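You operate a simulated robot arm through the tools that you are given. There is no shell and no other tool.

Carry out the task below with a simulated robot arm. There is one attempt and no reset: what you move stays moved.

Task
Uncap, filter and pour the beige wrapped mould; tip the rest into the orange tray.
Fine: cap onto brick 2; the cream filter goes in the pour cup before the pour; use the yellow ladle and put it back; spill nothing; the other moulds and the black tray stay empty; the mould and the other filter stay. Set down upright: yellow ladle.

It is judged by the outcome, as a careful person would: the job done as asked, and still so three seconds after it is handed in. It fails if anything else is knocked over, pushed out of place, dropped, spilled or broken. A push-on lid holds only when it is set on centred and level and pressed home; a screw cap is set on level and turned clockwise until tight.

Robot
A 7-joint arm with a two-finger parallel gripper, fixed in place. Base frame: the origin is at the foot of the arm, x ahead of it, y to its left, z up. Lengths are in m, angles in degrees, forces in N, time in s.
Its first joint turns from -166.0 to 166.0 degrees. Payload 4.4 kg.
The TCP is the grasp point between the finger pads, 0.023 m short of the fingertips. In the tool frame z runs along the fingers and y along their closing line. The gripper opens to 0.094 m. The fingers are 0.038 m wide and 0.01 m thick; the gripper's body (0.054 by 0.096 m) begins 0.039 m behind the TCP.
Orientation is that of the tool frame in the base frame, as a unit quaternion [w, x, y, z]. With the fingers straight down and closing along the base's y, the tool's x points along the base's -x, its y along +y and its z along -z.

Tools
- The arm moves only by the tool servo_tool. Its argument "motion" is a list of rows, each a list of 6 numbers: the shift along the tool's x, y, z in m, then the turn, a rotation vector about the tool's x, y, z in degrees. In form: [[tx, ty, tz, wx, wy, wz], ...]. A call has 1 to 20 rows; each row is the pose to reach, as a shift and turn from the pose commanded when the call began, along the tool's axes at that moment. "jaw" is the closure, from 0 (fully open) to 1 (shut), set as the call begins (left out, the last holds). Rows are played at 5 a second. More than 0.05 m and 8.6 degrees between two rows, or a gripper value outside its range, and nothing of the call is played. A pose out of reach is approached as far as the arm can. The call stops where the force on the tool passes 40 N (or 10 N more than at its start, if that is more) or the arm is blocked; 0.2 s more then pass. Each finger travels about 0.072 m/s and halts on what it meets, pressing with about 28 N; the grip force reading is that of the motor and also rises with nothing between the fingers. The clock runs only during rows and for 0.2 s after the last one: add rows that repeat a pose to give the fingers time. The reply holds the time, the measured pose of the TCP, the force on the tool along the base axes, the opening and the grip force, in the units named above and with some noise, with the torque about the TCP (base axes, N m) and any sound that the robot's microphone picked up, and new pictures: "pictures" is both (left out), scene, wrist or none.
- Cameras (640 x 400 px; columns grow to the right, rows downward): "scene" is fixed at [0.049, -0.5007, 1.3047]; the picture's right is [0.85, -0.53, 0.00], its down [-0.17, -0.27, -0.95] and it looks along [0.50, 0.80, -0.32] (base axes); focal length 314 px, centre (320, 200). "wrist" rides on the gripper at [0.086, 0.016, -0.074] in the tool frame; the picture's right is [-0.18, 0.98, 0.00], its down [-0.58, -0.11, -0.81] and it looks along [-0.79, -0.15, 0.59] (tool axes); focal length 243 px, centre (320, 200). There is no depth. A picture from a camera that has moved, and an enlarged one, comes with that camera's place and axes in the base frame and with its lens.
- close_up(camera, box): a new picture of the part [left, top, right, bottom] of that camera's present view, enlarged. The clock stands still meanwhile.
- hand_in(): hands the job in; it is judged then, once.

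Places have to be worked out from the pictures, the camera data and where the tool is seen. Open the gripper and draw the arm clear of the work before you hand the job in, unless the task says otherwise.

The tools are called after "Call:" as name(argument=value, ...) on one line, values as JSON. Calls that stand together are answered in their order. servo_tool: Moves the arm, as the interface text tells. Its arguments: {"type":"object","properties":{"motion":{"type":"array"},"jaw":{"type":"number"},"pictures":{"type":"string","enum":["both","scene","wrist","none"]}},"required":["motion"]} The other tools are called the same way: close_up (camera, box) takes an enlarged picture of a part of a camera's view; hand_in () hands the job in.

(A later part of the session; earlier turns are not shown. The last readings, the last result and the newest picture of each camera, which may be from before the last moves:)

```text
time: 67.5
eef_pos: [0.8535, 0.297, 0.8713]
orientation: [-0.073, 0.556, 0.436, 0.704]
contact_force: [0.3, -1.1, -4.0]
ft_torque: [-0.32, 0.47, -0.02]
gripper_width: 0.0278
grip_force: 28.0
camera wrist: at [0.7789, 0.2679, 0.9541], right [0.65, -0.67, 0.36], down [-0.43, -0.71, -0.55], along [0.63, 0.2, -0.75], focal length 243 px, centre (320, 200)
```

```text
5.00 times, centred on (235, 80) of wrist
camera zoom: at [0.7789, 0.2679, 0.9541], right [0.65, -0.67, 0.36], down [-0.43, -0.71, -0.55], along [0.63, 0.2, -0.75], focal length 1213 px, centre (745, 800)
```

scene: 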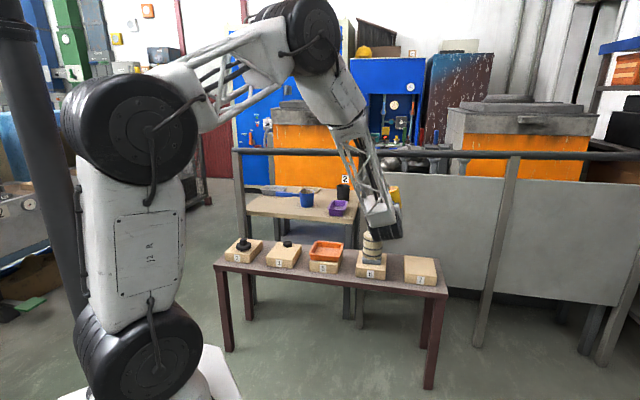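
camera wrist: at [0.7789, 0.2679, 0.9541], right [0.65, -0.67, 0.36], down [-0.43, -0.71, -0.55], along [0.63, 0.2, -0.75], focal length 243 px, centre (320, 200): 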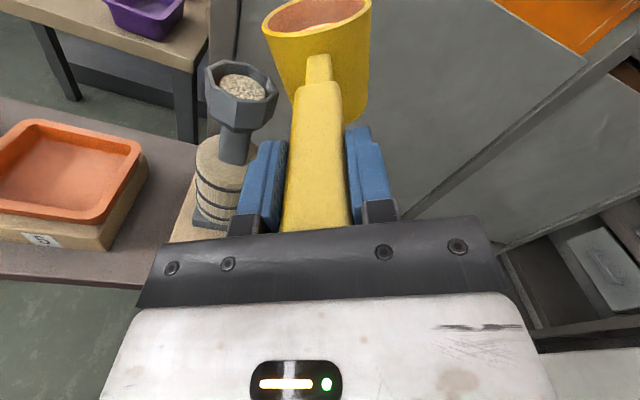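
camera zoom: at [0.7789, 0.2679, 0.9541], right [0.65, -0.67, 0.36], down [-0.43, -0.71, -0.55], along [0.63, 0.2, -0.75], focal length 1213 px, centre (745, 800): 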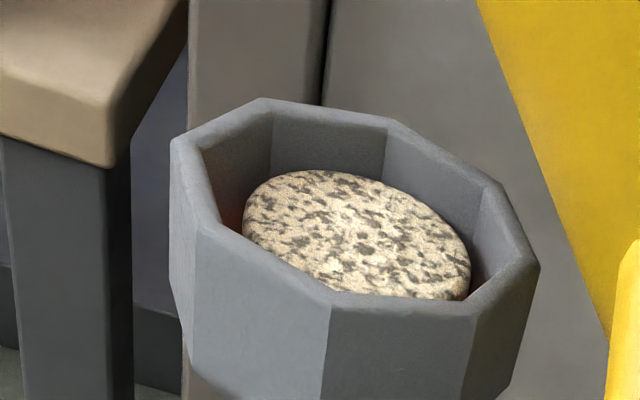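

The level in the ladle keeps falling and nothing is spilled; the pour cup above the filter is still clear, so it's draining into the mould. I'll roll on to 36°.

Call:
servo_tool(motion=[[-0.0012, -0.0008, 0, 0, 0, -2], [-0.0025, -0.0016, 0, 0, 0, -4], [-0.0025, -0.0016, 0, 0, 0, -4], [-0.0025, -0.0016, 0, 0, 0, -4]], pictures="wrist")

Call:
close_up(camera="wrist", box=[180, 0, 380, 160])

Call:
close_up(camera="wrist", box=[195, 30, 275, 110])

```text
time: 68.5
eef_pos: [0.8552, 0.298, 0.8681]
orientation: [-0.051, 0.541, 0.454, 0.706]
contact_force: [-0.9, 0.1, -4.6]
ft_torque: [-0.34, 0.5, -0.01]
gripper_width: 0.028
grip_force: 28.1
camera wrist: at [0.7754, 0.2721, 0.9483], right [0.63, -0.65, 0.43], down [-0.4, -0.74, -0.54], along [0.67, 0.16, -0.73], focal length 243 px, centre (320, 200)
```

wrist: 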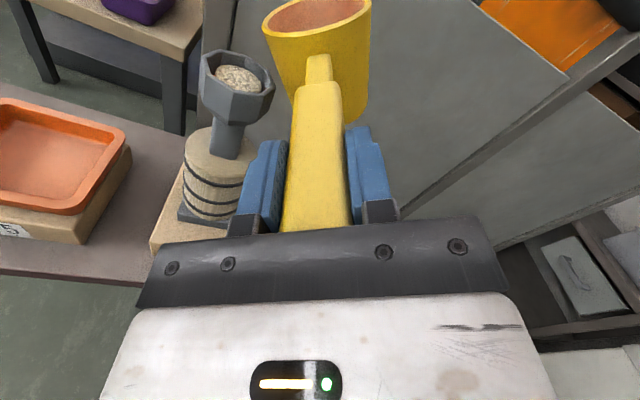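

```text
2.50 times, centred on (280, 80) of wrist
camera zoom: at [0.7754, 0.2721, 0.9483], right [0.63, -0.65, 0.43], down [-0.4, -0.74, -0.54], along [0.67, 0.16, -0.73], focal length 606 px, centre (420, 500)
```

zoom: 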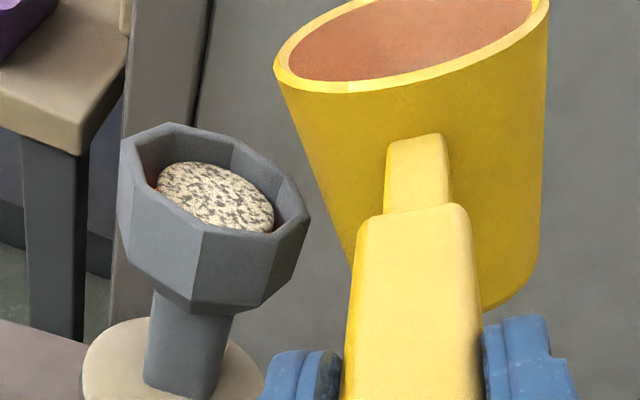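

```text
5.00 times, centred on (235, 70) of wrist
camera zoom: at [0.7754, 0.2721, 0.9483], right [0.63, -0.65, 0.43], down [-0.4, -0.74, -0.54], along [0.67, 0.16, -0.73], focal length 1213 px, centre (745, 850)
```

zoom: 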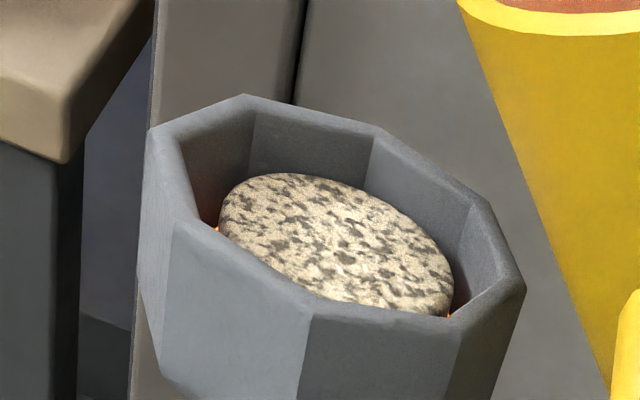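

A brighter glow now shows around the filter's edges. I'll hold still for a second to see whether it drains or stays.

Call:
servo_tool(motion=[[0, 0, 0, 0, 0, 0], [0, 0, 0, 0, 0, 0], [0, 0, 0, 0, 0, 0], [0, 0, 0, 0, 0, 0], [0, 0, 0, 0, 0, 0], [0, 0, 0, 0, 0, 0]], pictures="wrist")

Call:
close_up(camera="wrist", box=[195, 30, 275, 110])

Call:
close_up(camera="wrist", box=[170, 30, 290, 250])

Call:
close_up(camera="wrist", box=[250, 0, 390, 60])

```text
time: 69.9
eef_pos: [0.8543, 0.2975, 0.8676]
orientation: [-0.05, 0.541, 0.454, 0.706]
contact_force: [-0.9, 0.7, -3.2]
ft_torque: [-0.34, 0.44, 0.0]
gripper_width: 0.028
grip_force: 27.5
camera wrist: at [0.7754, 0.2721, 0.9483], right [0.63, -0.65, 0.43], down [-0.4, -0.74, -0.54], along [0.67, 0.16, -0.73], focal length 243 px, centre (320, 200)
```

wrist: 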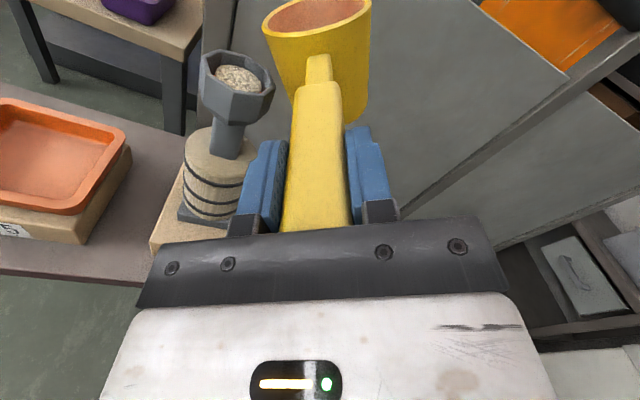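

```text
5.00 times, centred on (235, 70) of wrist
camera zoom: at [0.7754, 0.2721, 0.9483], right [0.63, -0.65, 0.43], down [-0.4, -0.74, -0.54], along [0.67, 0.16, -0.73], focal length 1213 px, centre (745, 850)
```

zoom: 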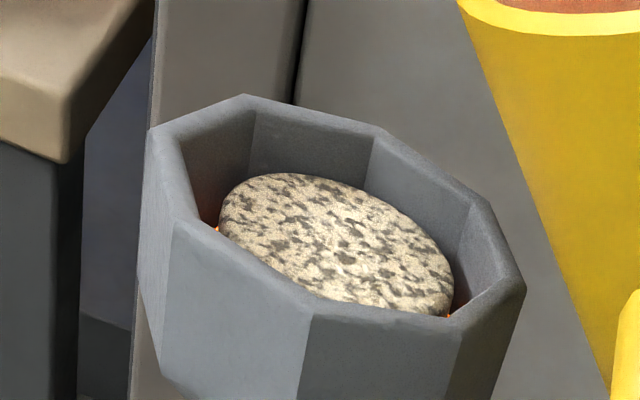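

```text
1.82 times, centred on (230, 140) of wrist
camera zoom: at [0.7754, 0.2721, 0.9483], right [0.63, -0.65, 0.43], down [-0.4, -0.74, -0.54], along [0.67, 0.16, -0.73], focal length 441 px, centre (484, 309)
```

zoom: 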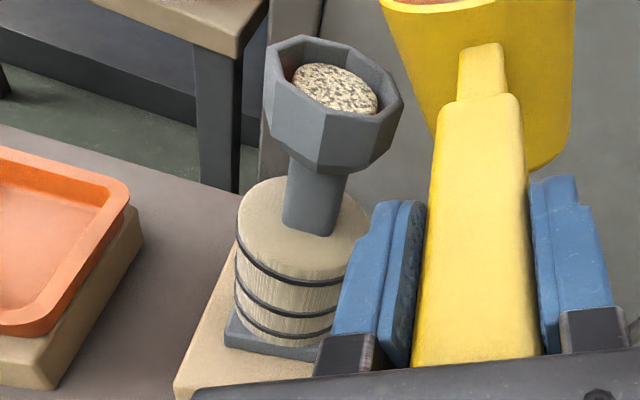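

```text
4.57 times, centred on (320, 30) of wrist
camera zoom: at [0.7754, 0.2721, 0.9483], right [0.63, -0.65, 0.43], down [-0.4, -0.74, -0.54], along [0.67, 0.16, -0.73], focal length 1109 px, centre (320, 977)
```

zoom: 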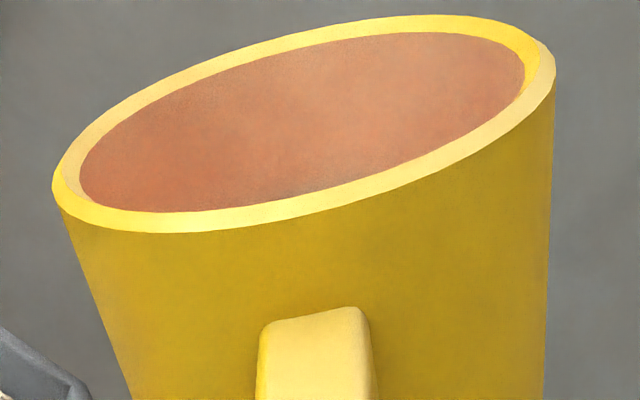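

The glow is steady, so the metal level stands just below the filter. I'll pour more in 2° steps and watch the level rise in the pour cup.

Call:
servo_tool(motion=[[0, 0, 0, 0, 0, -1], [0, 0, 0, 0, 0, -2], [0, 0, 0, 0, 0, -2], [0, 0, 0, 0, 0, -2]], pictures="none")

Call:
close_up(camera="wrist", box=[195, 30, 275, 110])

Call:
close_up(camera="wrist", box=[170, 0, 390, 160])

```text
time: 70.9
eef_pos: [0.8529, 0.2975, 0.8679]
orientation: [-0.038, 0.533, 0.463, 0.707]
contact_force: [0.5, -0.4, -3.1]
ft_torque: [-0.3, 0.46, 0.0]
gripper_width: 0.0279
grip_force: 28.2
```

```text
5.00 times, centred on (235, 70) of wrist
camera zoom: at [0.7734, 0.274, 0.9473], right [0.62, -0.64, 0.46], down [-0.39, -0.75, -0.53], along [0.68, 0.15, -0.71], focal length 1213 px, centre (745, 850)
```

zoom: 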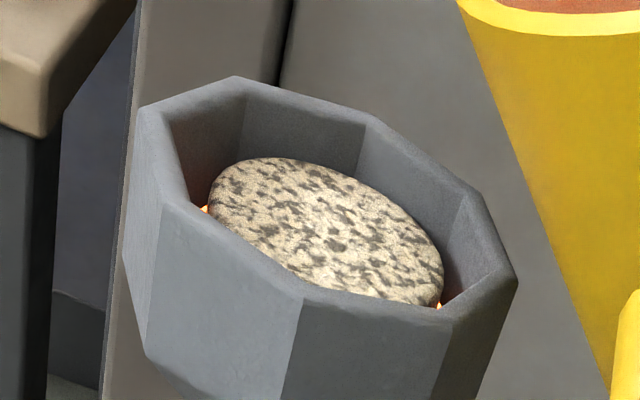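

```text
2.50 times, centred on (280, 80) of wrist
camera zoom: at [0.7734, 0.274, 0.9473], right [0.62, -0.64, 0.46], down [-0.39, -0.75, -0.53], along [0.68, 0.15, -0.71], focal length 606 px, centre (420, 500)
```

zoom: 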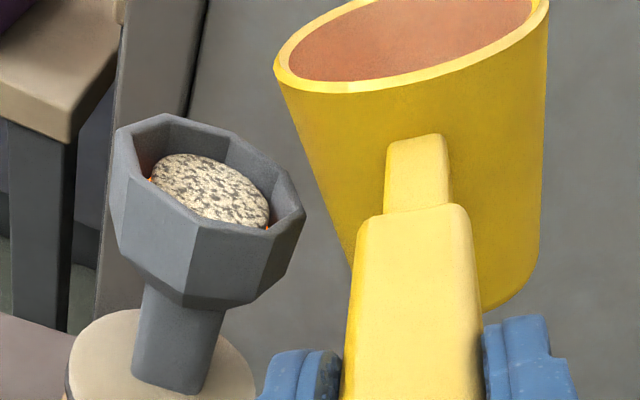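

The level is visibly creeping up. Two more degrees.

Call:
servo_tool(motion=[[0, 0, 0, 0, 0, -1], [0, 0, 0, 0, 0, -2], [0, 0, 0, 0, 0, -2], [0, 0, 0, 0, 0, -2]], pictures="none")

Call:
close_up(camera="wrist", box=[190, 25, 270, 105])

Call:
close_up(camera="wrist", box=[170, 0, 390, 160])

```text
time: 71.9
eef_pos: [0.8541, 0.2978, 0.8679]
orientation: [-0.025, 0.525, 0.472, 0.708]
contact_force: [0.5, -0.6, -3.9]
ft_torque: [-0.31, 0.44, -0.03]
gripper_width: 0.0279
grip_force: 28.4
```

```text
5.00 times, centred on (230, 65) of wrist
camera zoom: at [0.7714, 0.276, 0.9459], right [0.6, -0.63, 0.49], down [-0.38, -0.77, -0.52], along [0.7, 0.13, -0.7], focal length 1213 px, centre (770, 875)
```

zoom: 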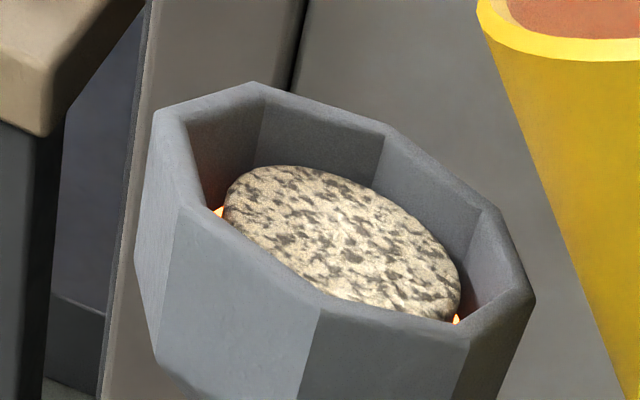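

```text
2.50 times, centred on (280, 80) of wrist
camera zoom: at [0.7714, 0.276, 0.9459], right [0.6, -0.63, 0.49], down [-0.38, -0.77, -0.52], along [0.7, 0.13, -0.7], focal length 606 px, centre (420, 500)
```

zoom: 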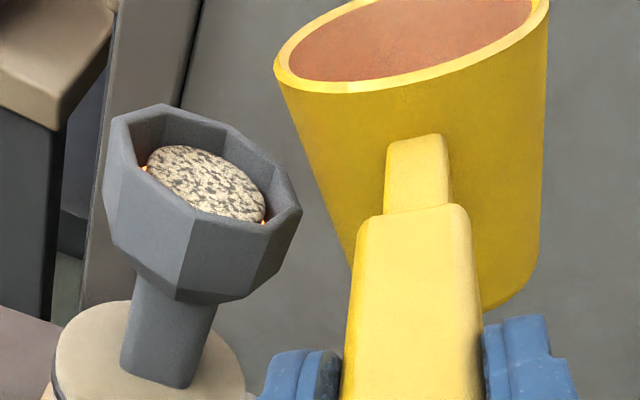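

Still rising slowly. Two more degrees.

Call:
servo_tool(motion=[[0, 0, 0, 0, 0, -1], [0, 0, 0, 0, 0, -2], [0, 0, 0, 0, 0, -2], [0, 0, 0, 0, 0, -2]], pictures="none")

Call:
close_up(camera="wrist", box=[190, 20, 270, 100])

Call:
close_up(camera="wrist", box=[250, 0, 390, 60])

```text
time: 72.9
eef_pos: [0.8539, 0.2998, 0.8684]
orientation: [-0.012, 0.517, 0.482, 0.708]
contact_force: [1.2, -0.3, -3.4]
ft_torque: [-0.32, 0.47, 0.0]
gripper_width: 0.0281
grip_force: 28.2
```

```text
5.00 times, centred on (230, 60) of wrist
camera zoom: at [0.7693, 0.2778, 0.9445], right [0.59, -0.61, 0.52], down [-0.37, -0.78, -0.51], along [0.72, 0.11, -0.69], focal length 1213 px, centre (770, 900)
```

zoom: 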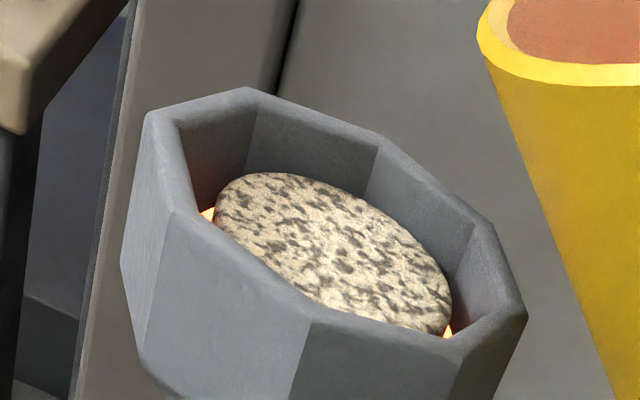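

```text
4.57 times, centred on (320, 30) of wrist
camera zoom: at [0.7693, 0.2778, 0.9445], right [0.59, -0.61, 0.52], down [-0.37, -0.78, -0.51], along [0.72, 0.11, -0.69], focal length 1109 px, centre (320, 977)
```

zoom: 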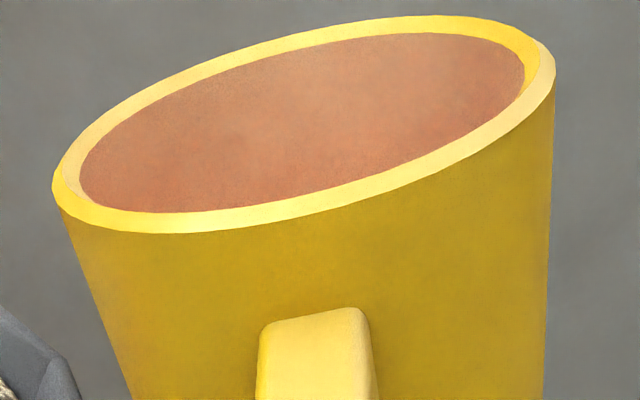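

The metal is now clearly visible on both sides of the filter, still a good way below the rim. Continuing to 44°.

Call:
servo_tool(motion=[[0, 0, 0, 0, 0, -1], [0, 0, 0, 0, 0, -2], [0, 0, 0, 0, 0, -2], [0, 0, 0, 0, 0, -2]], pictures="none")

Call:
close_up(camera="wrist", box=[190, 20, 270, 100])

```text
time: 73.9
eef_pos: [0.8538, 0.2975, 0.8687]
orientation: [0.0, 0.508, 0.491, 0.708]
contact_force: [-0.9, 0.7, -3.4]
ft_torque: [-0.28, 0.45, 0.0]
gripper_width: 0.0278
grip_force: 28.0
```

```text
5.00 times, centred on (230, 60) of wrist
camera zoom: at [0.7678, 0.2797, 0.9426], right [0.58, -0.6, 0.55], down [-0.35, -0.79, -0.5], along [0.73, 0.09, -0.67], focal length 1213 px, centre (770, 900)
```

zoom: 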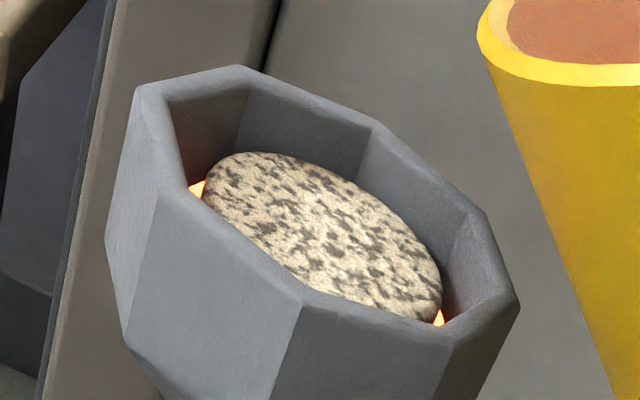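

Still well below the rim. I'll go to 48° in gentle steps.

Call:
servo_tool(motion=[[0, 0, 0, 0, 0, -1], [0, 0, 0, 0, 0, -2], [0, 0, 0, 0, 0, -3], [0, 0, 0, 0, 0, -4], [0, 0, 0, 0, 0, -4], [0, 0, 0, 0, 0, -4]], pictures="none")

Call:
close_up(camera="wrist", box=[180, 10, 270, 100])

Call:
close_up(camera="wrist", box=[170, 0, 390, 160])

```text
time: 75.3
eef_pos: [0.8548, 0.2978, 0.8684]
orientation: [0.025, 0.491, 0.508, 0.707]
contact_force: [0.2, -0.5, -3.2]
ft_torque: [-0.3, 0.46, -0.02]
gripper_width: 0.0279
grip_force: 28.3
```

```text
4.44 times, centred on (225, 55) of wrist
camera zoom: at [0.7644, 0.2832, 0.9386], right [0.55, -0.57, 0.61], down [-0.33, -0.82, -0.47], along [0.77, 0.06, -0.64], focal length 1078 px, centre (742, 844)
```

zoom: 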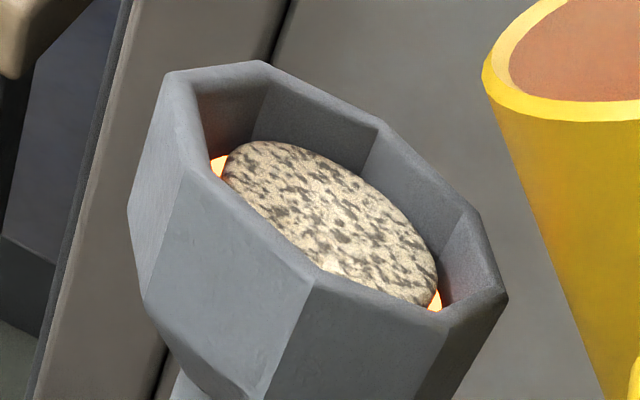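

```text
2.50 times, centred on (280, 80) of wrist
camera zoom: at [0.7644, 0.2832, 0.9386], right [0.55, -0.57, 0.61], down [-0.33, -0.82, -0.47], along [0.77, 0.06, -0.64], focal length 606 px, centre (420, 500)
```

zoom: 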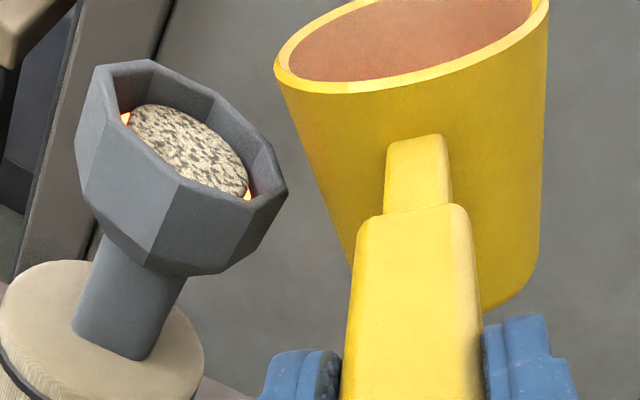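

The pool is brighter and higher but still clearly below the filter top and rim. On to 52°, nudging to keep the lip over the cup.

Call:
servo_tool(motion=[[0.0002, -0.0002, 0, 0, 0, -1], [0.0004, -0.0004, 0, 0, 0, -2], [0.0005, -0.0005, 0, 0, 0, -3], [0.0007, -0.0007, 0, 0, 0, -4], [0.0007, -0.0007, 0, 0, 0, -4], [0.0007, -0.0007, 0, 0, 0, -4]], pictures="none")

Call:
close_up(camera="wrist", box=[180, 10, 270, 100])

Call:
close_up(camera="wrist", box=[250, 0, 390, 60])

```text
time: 76.7
eef_pos: [0.854, 0.2991, 0.8673]
orientation: [0.049, 0.473, 0.525, 0.706]
contact_force: [-0.1, -0.7, -3.5]
ft_torque: [-0.32, 0.49, -0.02]
gripper_width: 0.028
grip_force: 28.4
```

```text
4.44 times, centred on (225, 55) of wrist
camera zoom: at [0.7604, 0.2874, 0.9347], right [0.52, -0.54, 0.66], down [-0.31, -0.84, -0.45], along [0.8, 0.03, -0.6], focal length 1078 px, centre (742, 844)
```

zoom: 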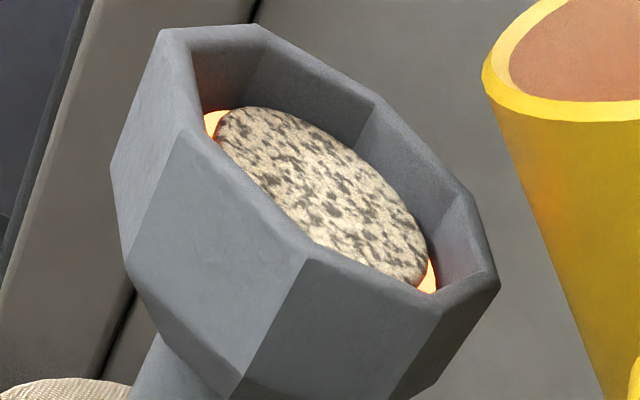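

```text
4.57 times, centred on (320, 30) of wrist
camera zoom: at [0.7604, 0.2874, 0.9347], right [0.52, -0.54, 0.66], down [-0.31, -0.84, -0.45], along [0.8, 0.03, -0.6], focal length 1109 px, centre (320, 977)
```

zoom: 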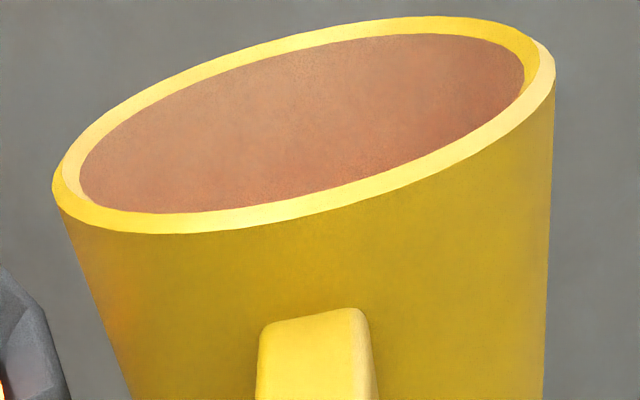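

Rising steadily, now around the filter's mid-height. On to 56°.

Call:
servo_tool(motion=[[0.0002, -0.0002, 0, 0, 0, -1], [0.0005, -0.0004, 0, 0, 0, -2], [0.0007, -0.0005, 0, 0, 0, -3], [0.0009, -0.0007, 0, 0, 0, -4], [0.0009, -0.0007, 0, 0, 0, -4], [0.0009, -0.0007, 0, 0, 0, -4]], pictures="none")

Call:
close_up(camera="wrist", box=[180, 10, 270, 100])

Call:
close_up(camera="wrist", box=[170, 0, 390, 160])

```text
time: 78.1
eef_pos: [0.8531, 0.2997, 0.8686]
orientation: [0.074, 0.454, 0.541, 0.704]
contact_force: [0.0, 0.8, -3.6]
ft_torque: [-0.27, 0.48, 0.01]
gripper_width: 0.0279
grip_force: 27.9
```

```text
4.44 times, centred on (225, 55) of wrist
camera zoom: at [0.7565, 0.2919, 0.9308], right [0.49, -0.51, 0.71], down [-0.29, -0.86, -0.42], along [0.82, 0.0, -0.57], focal length 1078 px, centre (742, 844)
```

zoom: 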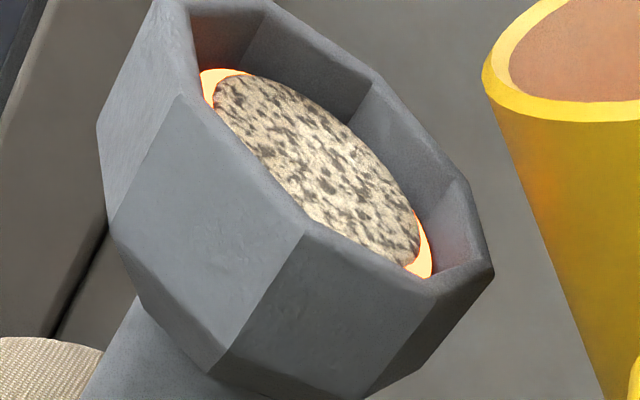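

```text
2.50 times, centred on (280, 80) of wrist
camera zoom: at [0.7565, 0.2919, 0.9308], right [0.49, -0.51, 0.71], down [-0.29, -0.86, -0.42], along [0.82, 0.0, -0.57], focal length 606 px, centre (420, 500)
```

zoom: 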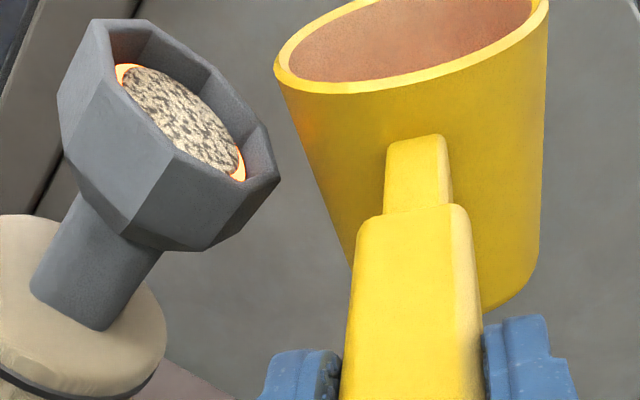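

The pool is now a clear disc almost level with the filter's top, about 9 mm below the rim. I'll continue with smaller 1.5° steps and check each time.

Call:
servo_tool(motion=[[0.0002, -0.0002, 0, 0, 0, -0.75], [0.0004, -0.0003, 0, 0, 0, -1.5], [0.0004, -0.0003, 0, 0, 0, -1.5], [0.0004, -0.0003, 0, 0, 0, -1.5], [0.0004, -0.0003, 0, 0, 0, -1.5]], pictures="none")

Call:
close_up(camera="wrist", box=[180, 5, 270, 95])

```text
time: 79.3
eef_pos: [0.8518, 0.2997, 0.8676]
orientation: [0.082, 0.446, 0.547, 0.703]
contact_force: [-0.2, 1.1, -3.3]
ft_torque: [-0.3, 0.48, 0.0]
gripper_width: 0.0281
grip_force: 27.6
```

```text
4.44 times, centred on (225, 50) of wrist
camera zoom: at [0.7552, 0.2932, 0.9289], right [0.47, -0.49, 0.73], down [-0.28, -0.87, -0.41], along [0.83, -0.01, -0.55], focal length 1078 px, centre (742, 867)
```

zoom: 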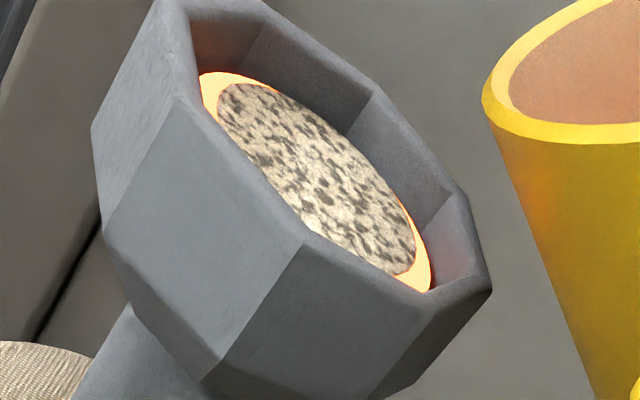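

The pool has nearly reached the filter's top face. Another 1.5°.

Call:
servo_tool(motion=[[0.0002, -0.0002, 0, 0, 0, -0.75], [0.0004, -0.0003, 0, 0, 0, -1.5], [0.0004, -0.0003, 0, 0, 0, -1.5], [0.0004, -0.0003, 0, 0, 0, -1.5], [0.0004, -0.0003, 0, 0, 0, -1.5]], pictures="none")

Call:
close_up(camera="wrist", box=[180, 5, 270, 95])

```text
time: 80.5
eef_pos: [0.8516, 0.3002, 0.8692]
orientation: [0.092, 0.439, 0.553, 0.702]
contact_force: [0.2, -0.1, -3.0]
ft_torque: [-0.27, 0.52, 0.0]
gripper_width: 0.0278
grip_force: 28.3
```

```text
4.44 times, centred on (225, 50) of wrist
camera zoom: at [0.7534, 0.2944, 0.9273], right [0.46, -0.48, 0.75], down [-0.27, -0.88, -0.39], along [0.84, -0.02, -0.53], focal length 1078 px, centre (742, 867)
```

zoom: 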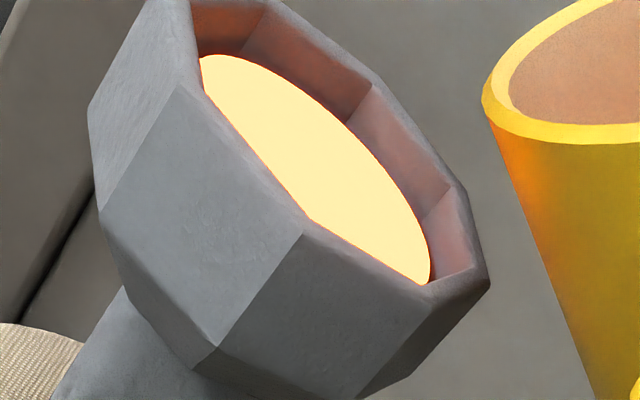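

The pool now covers the filter, about 8 mm below the rim. I'll add a little more, 1.5°, and measure how fast it rises.

Call:
servo_tool(motion=[[0.0002, -0.0002, 0, 0, 0, -0.75], [0.0004, -0.0003, 0, 0, 0, -1.5], [0.0004, -0.0003, 0, 0, 0, -1.5], [0.0004, -0.0003, 0, 0, 0, -1.5], [0.0004, -0.0003, 0, 0, 0, -1.5]], pictures="none")

Call:
close_up(camera="wrist", box=[180, 5, 270, 95])

Call:
close_up(camera="wrist", box=[250, 0, 390, 60])

```text
time: 81.7
eef_pos: [0.8523, 0.3014, 0.8686]
orientation: [0.101, 0.432, 0.559, 0.7]
contact_force: [-0.4, 0.5, -3.9]
ft_torque: [-0.26, 0.49, -0.02]
gripper_width: 0.028
grip_force: 27.7
```

```text
4.44 times, centred on (225, 50) of wrist
camera zoom: at [0.7521, 0.2958, 0.9253], right [0.45, -0.46, 0.76], down [-0.27, -0.88, -0.38], along [0.85, -0.03, -0.52], focal length 1078 px, centre (742, 867)
```

zoom: 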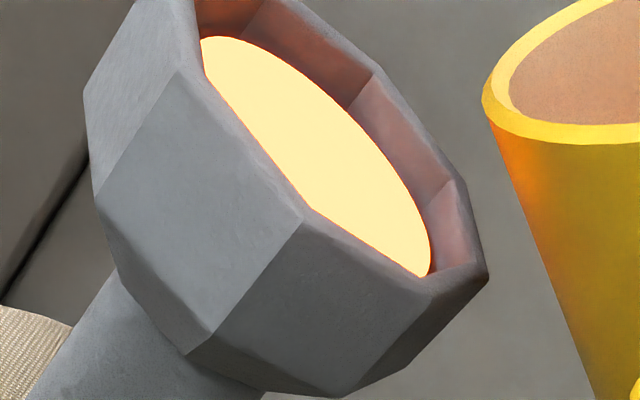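

```text
4.57 times, centred on (320, 30) of wrist
camera zoom: at [0.7521, 0.2958, 0.9253], right [0.45, -0.46, 0.76], down [-0.27, -0.88, -0.38], along [0.85, -0.03, -0.52], focal length 1109 px, centre (320, 977)
```

zoom: 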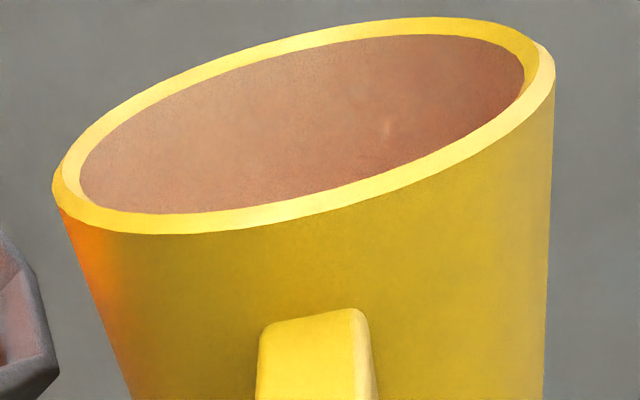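

The pool is about 8 mm below the rim and rising roughly 0.7 mm per step. I'll check the surroundings for any drips before adding more.

Call:
servo_tool(motion=[[0, 0, 0, 0, 0, 0], [0, 0, 0, 0, 0, 0], [0, 0, 0, 0, 0, 0]])

Call:
close_up(camera="wrist", box=[100, 0, 290, 240])

Call:
close_up(camera="scene", box=[330, 170, 420, 290])

```text
time: 82.5
eef_pos: [0.8516, 0.3008, 0.868]
orientation: [0.101, 0.433, 0.558, 0.701]
contact_force: [0.7, 0.6, -3.9]
ft_torque: [-0.31, 0.49, -0.01]
gripper_width: 0.0278
grip_force: 27.8
camera wrist: at [0.7521, 0.2958, 0.9253], right [0.45, -0.46, 0.76], down [-0.27, -0.88, -0.38], along [0.85, -0.03, -0.52], focal length 243 px, centre (320, 200)
```

scene: 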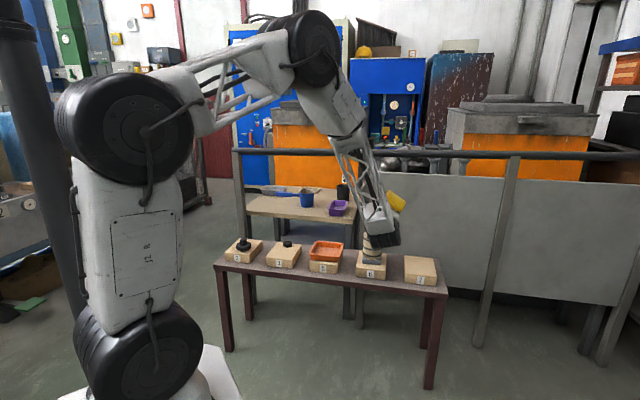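
wrist: 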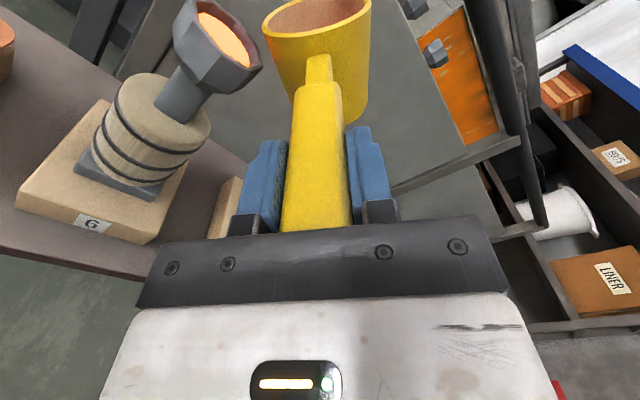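

```text
1.67 times, centred on (195, 120) of wrist
camera zoom: at [0.7521, 0.2958, 0.9253], right [0.45, -0.46, 0.76], down [-0.27, -0.88, -0.38], along [0.85, -0.03, -0.52], focal length 404 px, centre (528, 333)
```

zoom: 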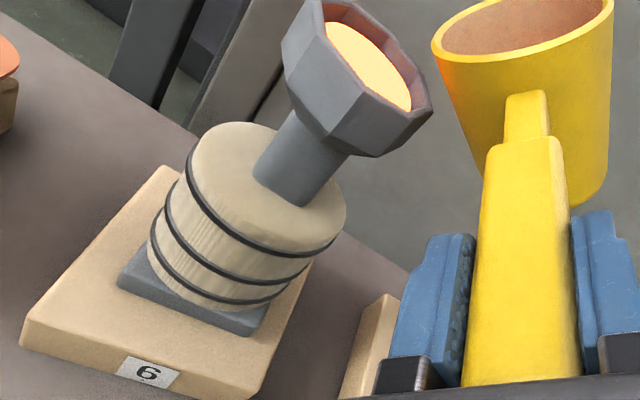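

```text
3.33 times, centred on (375, 230) of scene
camera zoom: at [0.049, -0.5007, 1.3047], right [0.85, -0.53, 0.0], down [-0.17, -0.27, -0.95], along [0.5, 0.8, -0.32], focal length 1046 px, centre (137, 100)
```

zoom: 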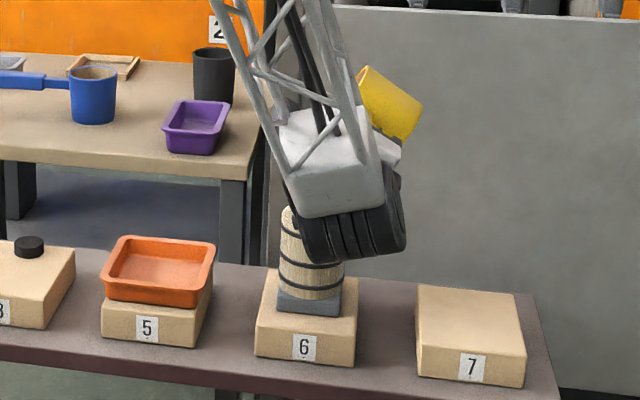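

No drips anywhere. I'll continue with 1.5° steps toward a level a few mm below the rim.

Call:
servo_tool(motion=[[0.0003, -0.0002, 0, 0, 0, -0.75], [0.0006, -0.0003, 0, 0, 0, -1.5], [0.0006, -0.0003, 0, 0, 0, -1.5], [0.0006, -0.0003, 0, 0, 0, -1.5], [0.0006, -0.0003, 0, 0, 0, -1.5]], pictures="none")

Call:
close_up(camera="wrist", box=[170, 0, 270, 90])

```text
time: 83.7
eef_pos: [0.8519, 0.2999, 0.8683]
orientation: [0.11, 0.425, 0.565, 0.699]
contact_force: [0.3, -0.7, -3.3]
ft_torque: [-0.25, 0.5, -0.03]
gripper_width: 0.0275
grip_force: 28.0
```

```text
4.44 times, centred on (220, 45) of wrist
camera zoom: at [0.7506, 0.2972, 0.9237], right [0.43, -0.45, 0.78], down [-0.26, -0.89, -0.37], along [0.86, -0.04, -0.5], focal length 1078 px, centre (764, 889)
```

zoom: 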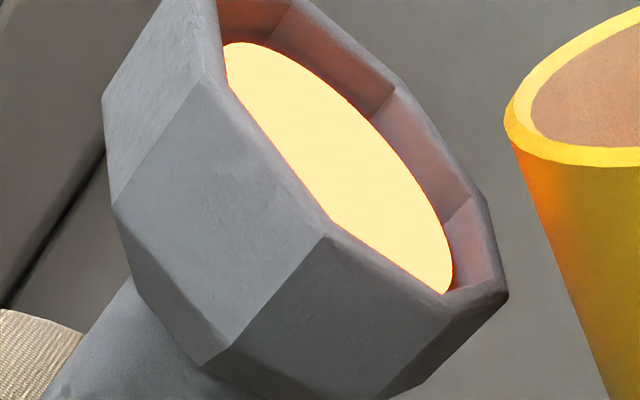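

Level still ~7–8 mm below the rim. Next 2°.

Call:
servo_tool(motion=[[0.0004, -0.0002, 0, 0, 0, -1], [0.0008, -0.0004, 0, 0, 0, -2], [0.0008, -0.0004, 0, 0, 0, -2], [0.0008, -0.0004, 0, 0, 0, -2], [0.0008, -0.0004, 0, 0, 0, -2]], pictures="none")

Call:
close_up(camera="wrist", box=[170, 0, 270, 90])

```text
time: 84.9
eef_pos: [0.8507, 0.3019, 0.869]
orientation: [0.122, 0.415, 0.572, 0.697]
contact_force: [0.0, 0.4, -4.0]
ft_torque: [-0.28, 0.5, 0.01]
gripper_width: 0.0278
grip_force: 28.1
```

```text
4.44 times, centred on (220, 45) of wrist
camera zoom: at [0.7488, 0.2992, 0.9214], right [0.41, -0.43, 0.8], down [-0.25, -0.9, -0.35], along [0.88, -0.05, -0.48], focal length 1078 px, centre (764, 889)
```

zoom: 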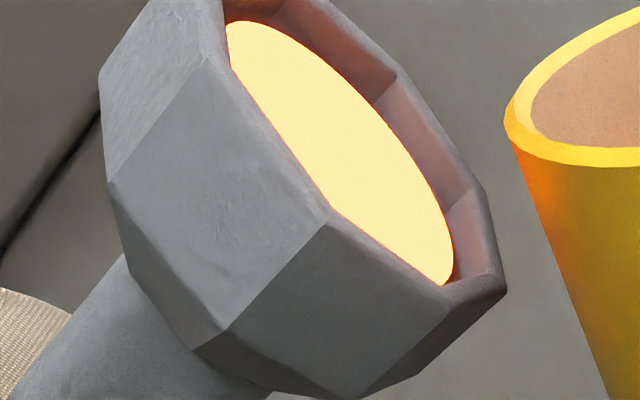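

Continuing in 2° steps to 66°.

Call:
servo_tool(motion=[[0.0004, -0.0002, 0, 0, 0, -1], [0.0008, -0.0004, 0, 0, 0, -2], [0.0008, -0.0004, 0, 0, 0, -2], [0.0008, -0.0004, 0, 0, 0, -2], [0.0008, -0.0004, 0, 0, 0, -2]], pictures="none")

Call:
close_up(camera="wrist", box=[170, 0, 270, 90])

```text
time: 86.1
eef_pos: [0.8499, 0.3017, 0.8686]
orientation: [0.135, 0.406, 0.579, 0.694]
contact_force: [0.8, -0.3, -3.2]
ft_torque: [-0.29, 0.48, 0.05]
gripper_width: 0.0279
grip_force: 27.4
```

```text
4.44 times, centred on (220, 45) of wrist
camera zoom: at [0.7468, 0.3012, 0.9193], right [0.39, -0.41, 0.82], down [-0.24, -0.91, -0.34], along [0.89, -0.07, -0.46], focal length 1078 px, centre (764, 889)
```

zoom: 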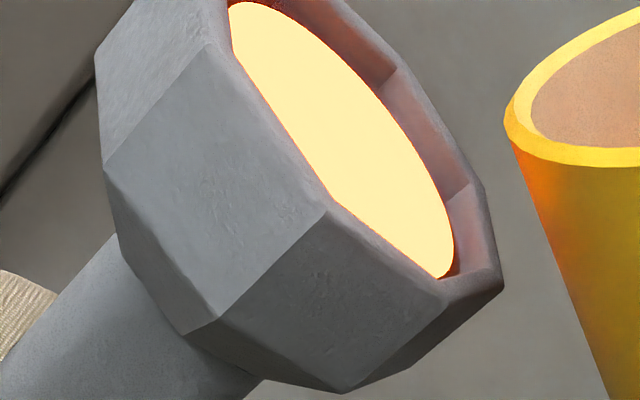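

The pool is now ~5.5 mm below the rim. One more 2° step.

Call:
servo_tool(motion=[[0.0004, -0.0002, 0, 0, 0, -1], [0.0009, -0.0004, 0, 0, 0, -2], [0.0009, -0.0004, 0, 0, 0, -2], [0.0009, -0.0004, 0, 0, 0, -2], [0.0009, -0.0004, 0, 0, 0, -2]], pictures="none")

Call:
close_up(camera="wrist", box=[170, 0, 270, 90])

Call:
close_up(camera="wrist", box=[160, 0, 400, 180])

```text
time: 87.3
eef_pos: [0.8492, 0.3011, 0.8682]
orientation: [0.146, 0.395, 0.586, 0.693]
contact_force: [-0.2, -0.3, -3.7]
ft_torque: [-0.26, 0.52, -0.01]
gripper_width: 0.028
grip_force: 28.5
```

```text
4.44 times, centred on (220, 45) of wrist
camera zoom: at [0.7457, 0.3032, 0.9164], right [0.37, -0.39, 0.84], down [-0.23, -0.92, -0.32], along [0.9, -0.08, -0.43], focal length 1078 px, centre (764, 889)
```

zoom: 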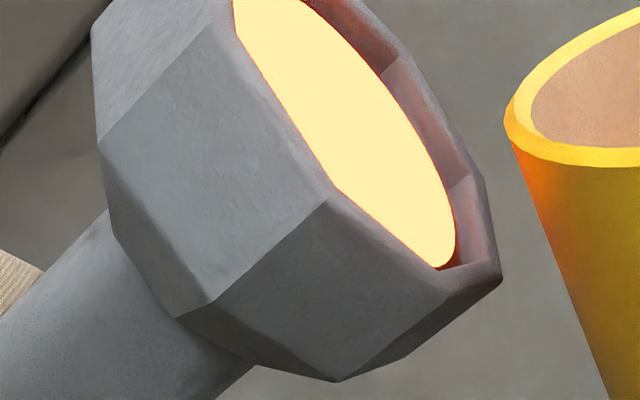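

```text
2.22 times, centred on (280, 90) of wrist
camera zoom: at [0.7457, 0.3032, 0.9164], right [0.37, -0.39, 0.84], down [-0.23, -0.92, -0.32], along [0.9, -0.08, -0.43], focal length 539 px, centre (409, 444)
```

zoom: 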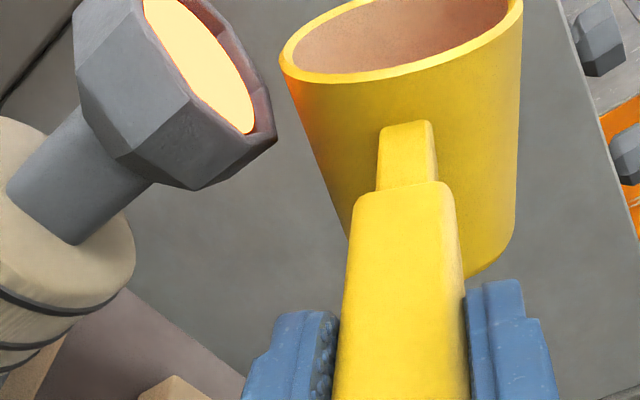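

Level is about 5 mm below the rim and rising very slowly now. I'd like to see how much is left before adding more, so I'll roll the ladle back upright (moving up and slightly away) and look at its level.

Call:
servo_tool(motion=[[0.0004, 0.0117, 0, 0, 0, 7], [0.0008, 0.0234, 0, 0, 0, 14], [0.0012, 0.0351, 0, 0, 0, 21], [0.0016, 0.0468, 0, 0, 0, 28], [0.0021, 0.0585, 0, 0, 0, 35], [0.0021, 0.0585, 0, 0, 0, 42], [0.0021, 0.0585, 0, 0, 0, 49], [0.0021, 0.0585, 0, 0, 0, 56], [0.0021, 0.0585, 0, 0, 0, 62], [0.0021, 0.0585, 0, 0, 0, 68], [0.0021, 0.0585, 0, 0, 0, 68]])

Call:
close_up(camera="wrist", box=[180, 0, 420, 160])

Call:
close_up(camera="scene", box=[330, 150, 440, 290])

```text
time: 89.7
eef_pos: [0.863, 0.287, 0.9231]
orientation: [-0.265, 0.655, 0.263, 0.656]
contact_force: [-0.7, 0.7, -4.1]
ft_torque: [-0.37, 0.41, 0.01]
gripper_width: 0.028
grip_force: 27.7
camera wrist: at [0.8219, 0.2234, 1.0108], right [0.68, -0.71, -0.19], down [-0.66, -0.48, -0.58], along [0.32, 0.52, -0.79], focal length 243 px, centre (320, 200)
```

scene: 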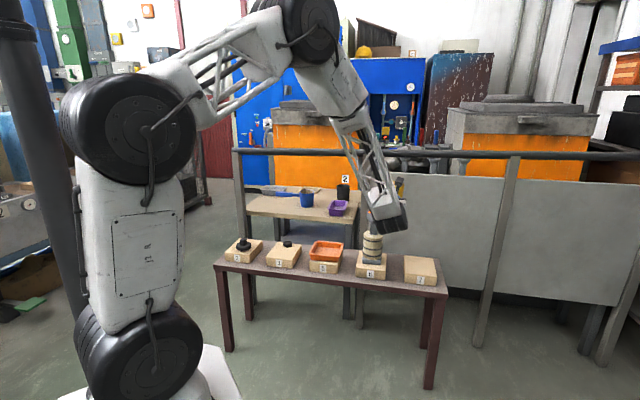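
wrist: 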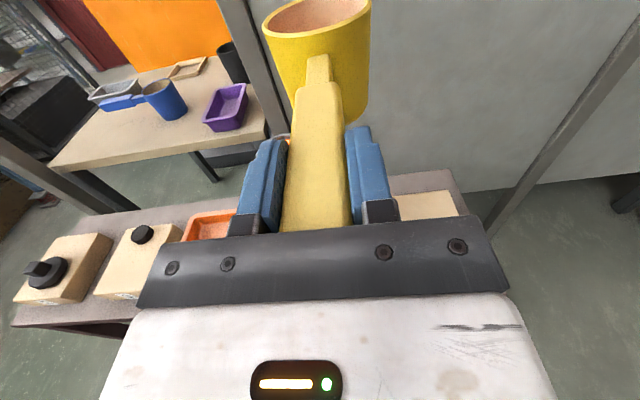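

```text
2.50 times, centred on (300, 80) of wrist
camera zoom: at [0.8219, 0.2234, 1.0108], right [0.68, -0.71, -0.19], down [-0.66, -0.48, -0.58], along [0.32, 0.52, -0.79], focal length 606 px, centre (370, 500)
```

zoom: 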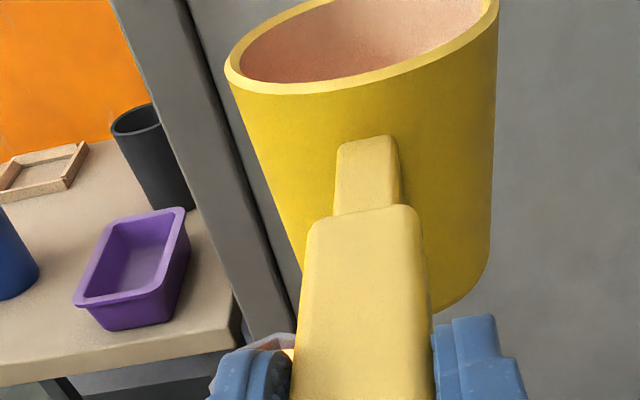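

```text
2.86 times, centred on (385, 220) of scene
camera zoom: at [0.049, -0.5007, 1.3047], right [0.85, -0.53, 0.0], down [-0.17, -0.27, -0.95], along [0.5, 0.8, -0.32], focal length 897 px, centre (134, 143)
```

zoom: 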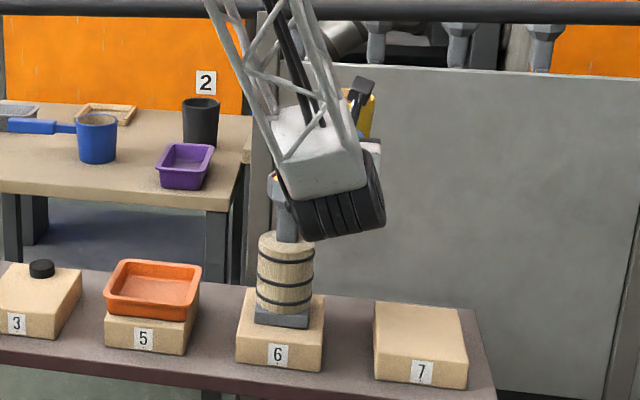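

The remaining level in the ladle is too deep to see from here. I'll shift 8 cm away, still upright, to get an unobstructed view of the pour cup and judge the fill level and any drips properly.

Call:
servo_tool(motion=[[0, 0.01, 0, 0, 0, 0], [0, 0.03, 0, 0, 0, 0], [0, 0.055, 0, 0, 0, 0], [0, 0.075, 0, 0, 0, 0], [0, 0.085, 0, 0, 0, 0], [0, 0.085, 0, 0, 0, 0]])

Call:
close_up(camera="wrist", box=[170, 100, 270, 200])

Call:
close_up(camera="scene", box=[345, 190, 405, 290])

Call:
close_up(camera="scene", box=[355, 195, 395, 235])

```text
time: 91.1
eef_pos: [0.9221, 0.2258, 0.9236]
orientation: [-0.265, 0.655, 0.263, 0.657]
contact_force: [-0.3, -0.3, -3.8]
ft_torque: [-0.42, 0.39, 0.03]
gripper_width: 0.028
grip_force: 28.1
camera wrist: at [0.8807, 0.1608, 1.0105], right [0.68, -0.71, -0.19], down [-0.66, -0.48, -0.58], along [0.32, 0.52, -0.79], focal length 243 px, centre (320, 200)
```

scene: 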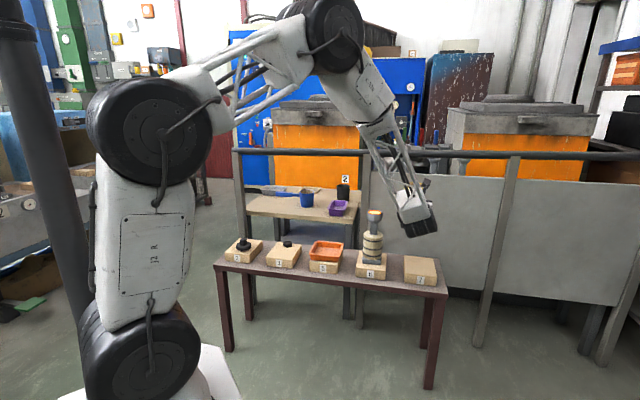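
wrist: 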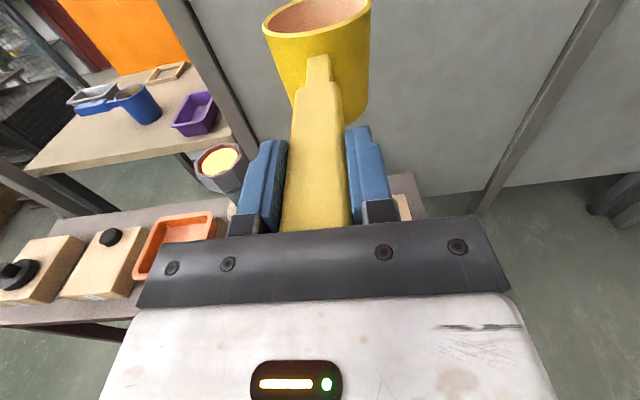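

```text
4.00 times, centred on (220, 150) of wrist
camera zoom: at [0.8807, 0.1608, 1.0105], right [0.68, -0.71, -0.19], down [-0.66, -0.48, -0.58], along [0.32, 0.52, -0.79], focal length 970 px, centre (720, 400)
```

zoom: 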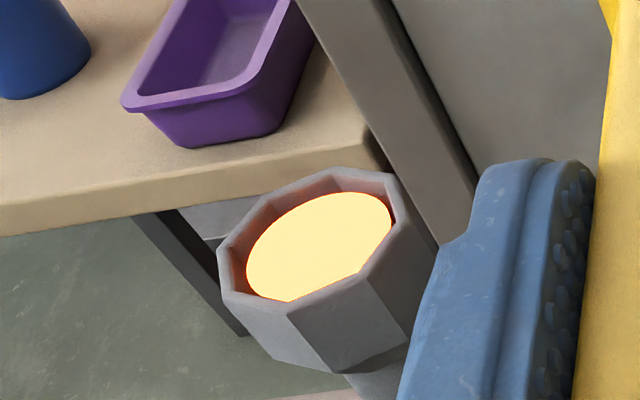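

```text
4.00 times, centred on (375, 240) of scene
camera zoom: at [0.049, -0.5007, 1.3047], right [0.85, -0.53, 0.0], down [-0.17, -0.27, -0.95], along [0.5, 0.8, -0.32], focal length 1255 px, centre (100, 40)
```

zoom: 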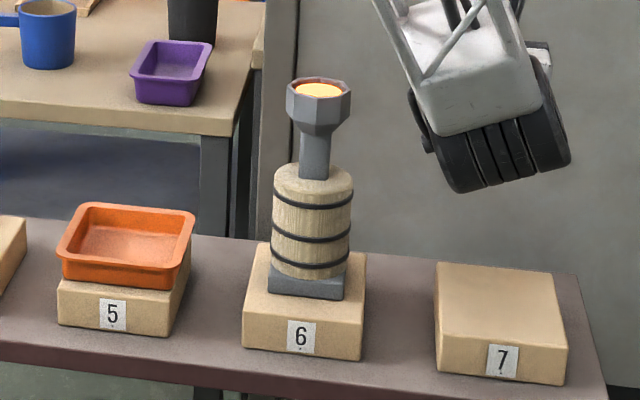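

```text
10.00 times, centred on (375, 215) of scene
camera zoom: at [0.049, -0.5007, 1.3047], right [0.85, -0.53, 0.0], down [-0.17, -0.27, -0.95], along [0.5, 0.8, -0.32], focal length 3139 px, centre (-230, 50)
```

zoom: 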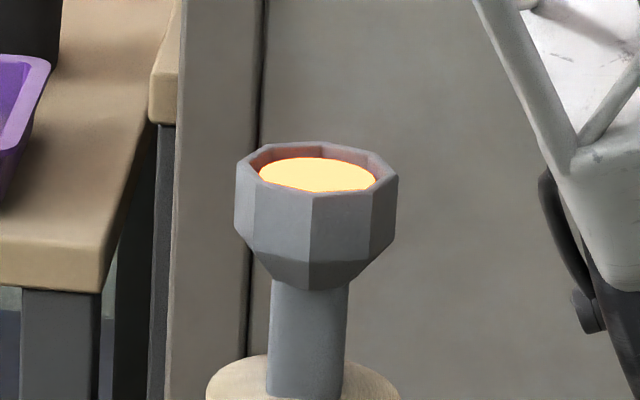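

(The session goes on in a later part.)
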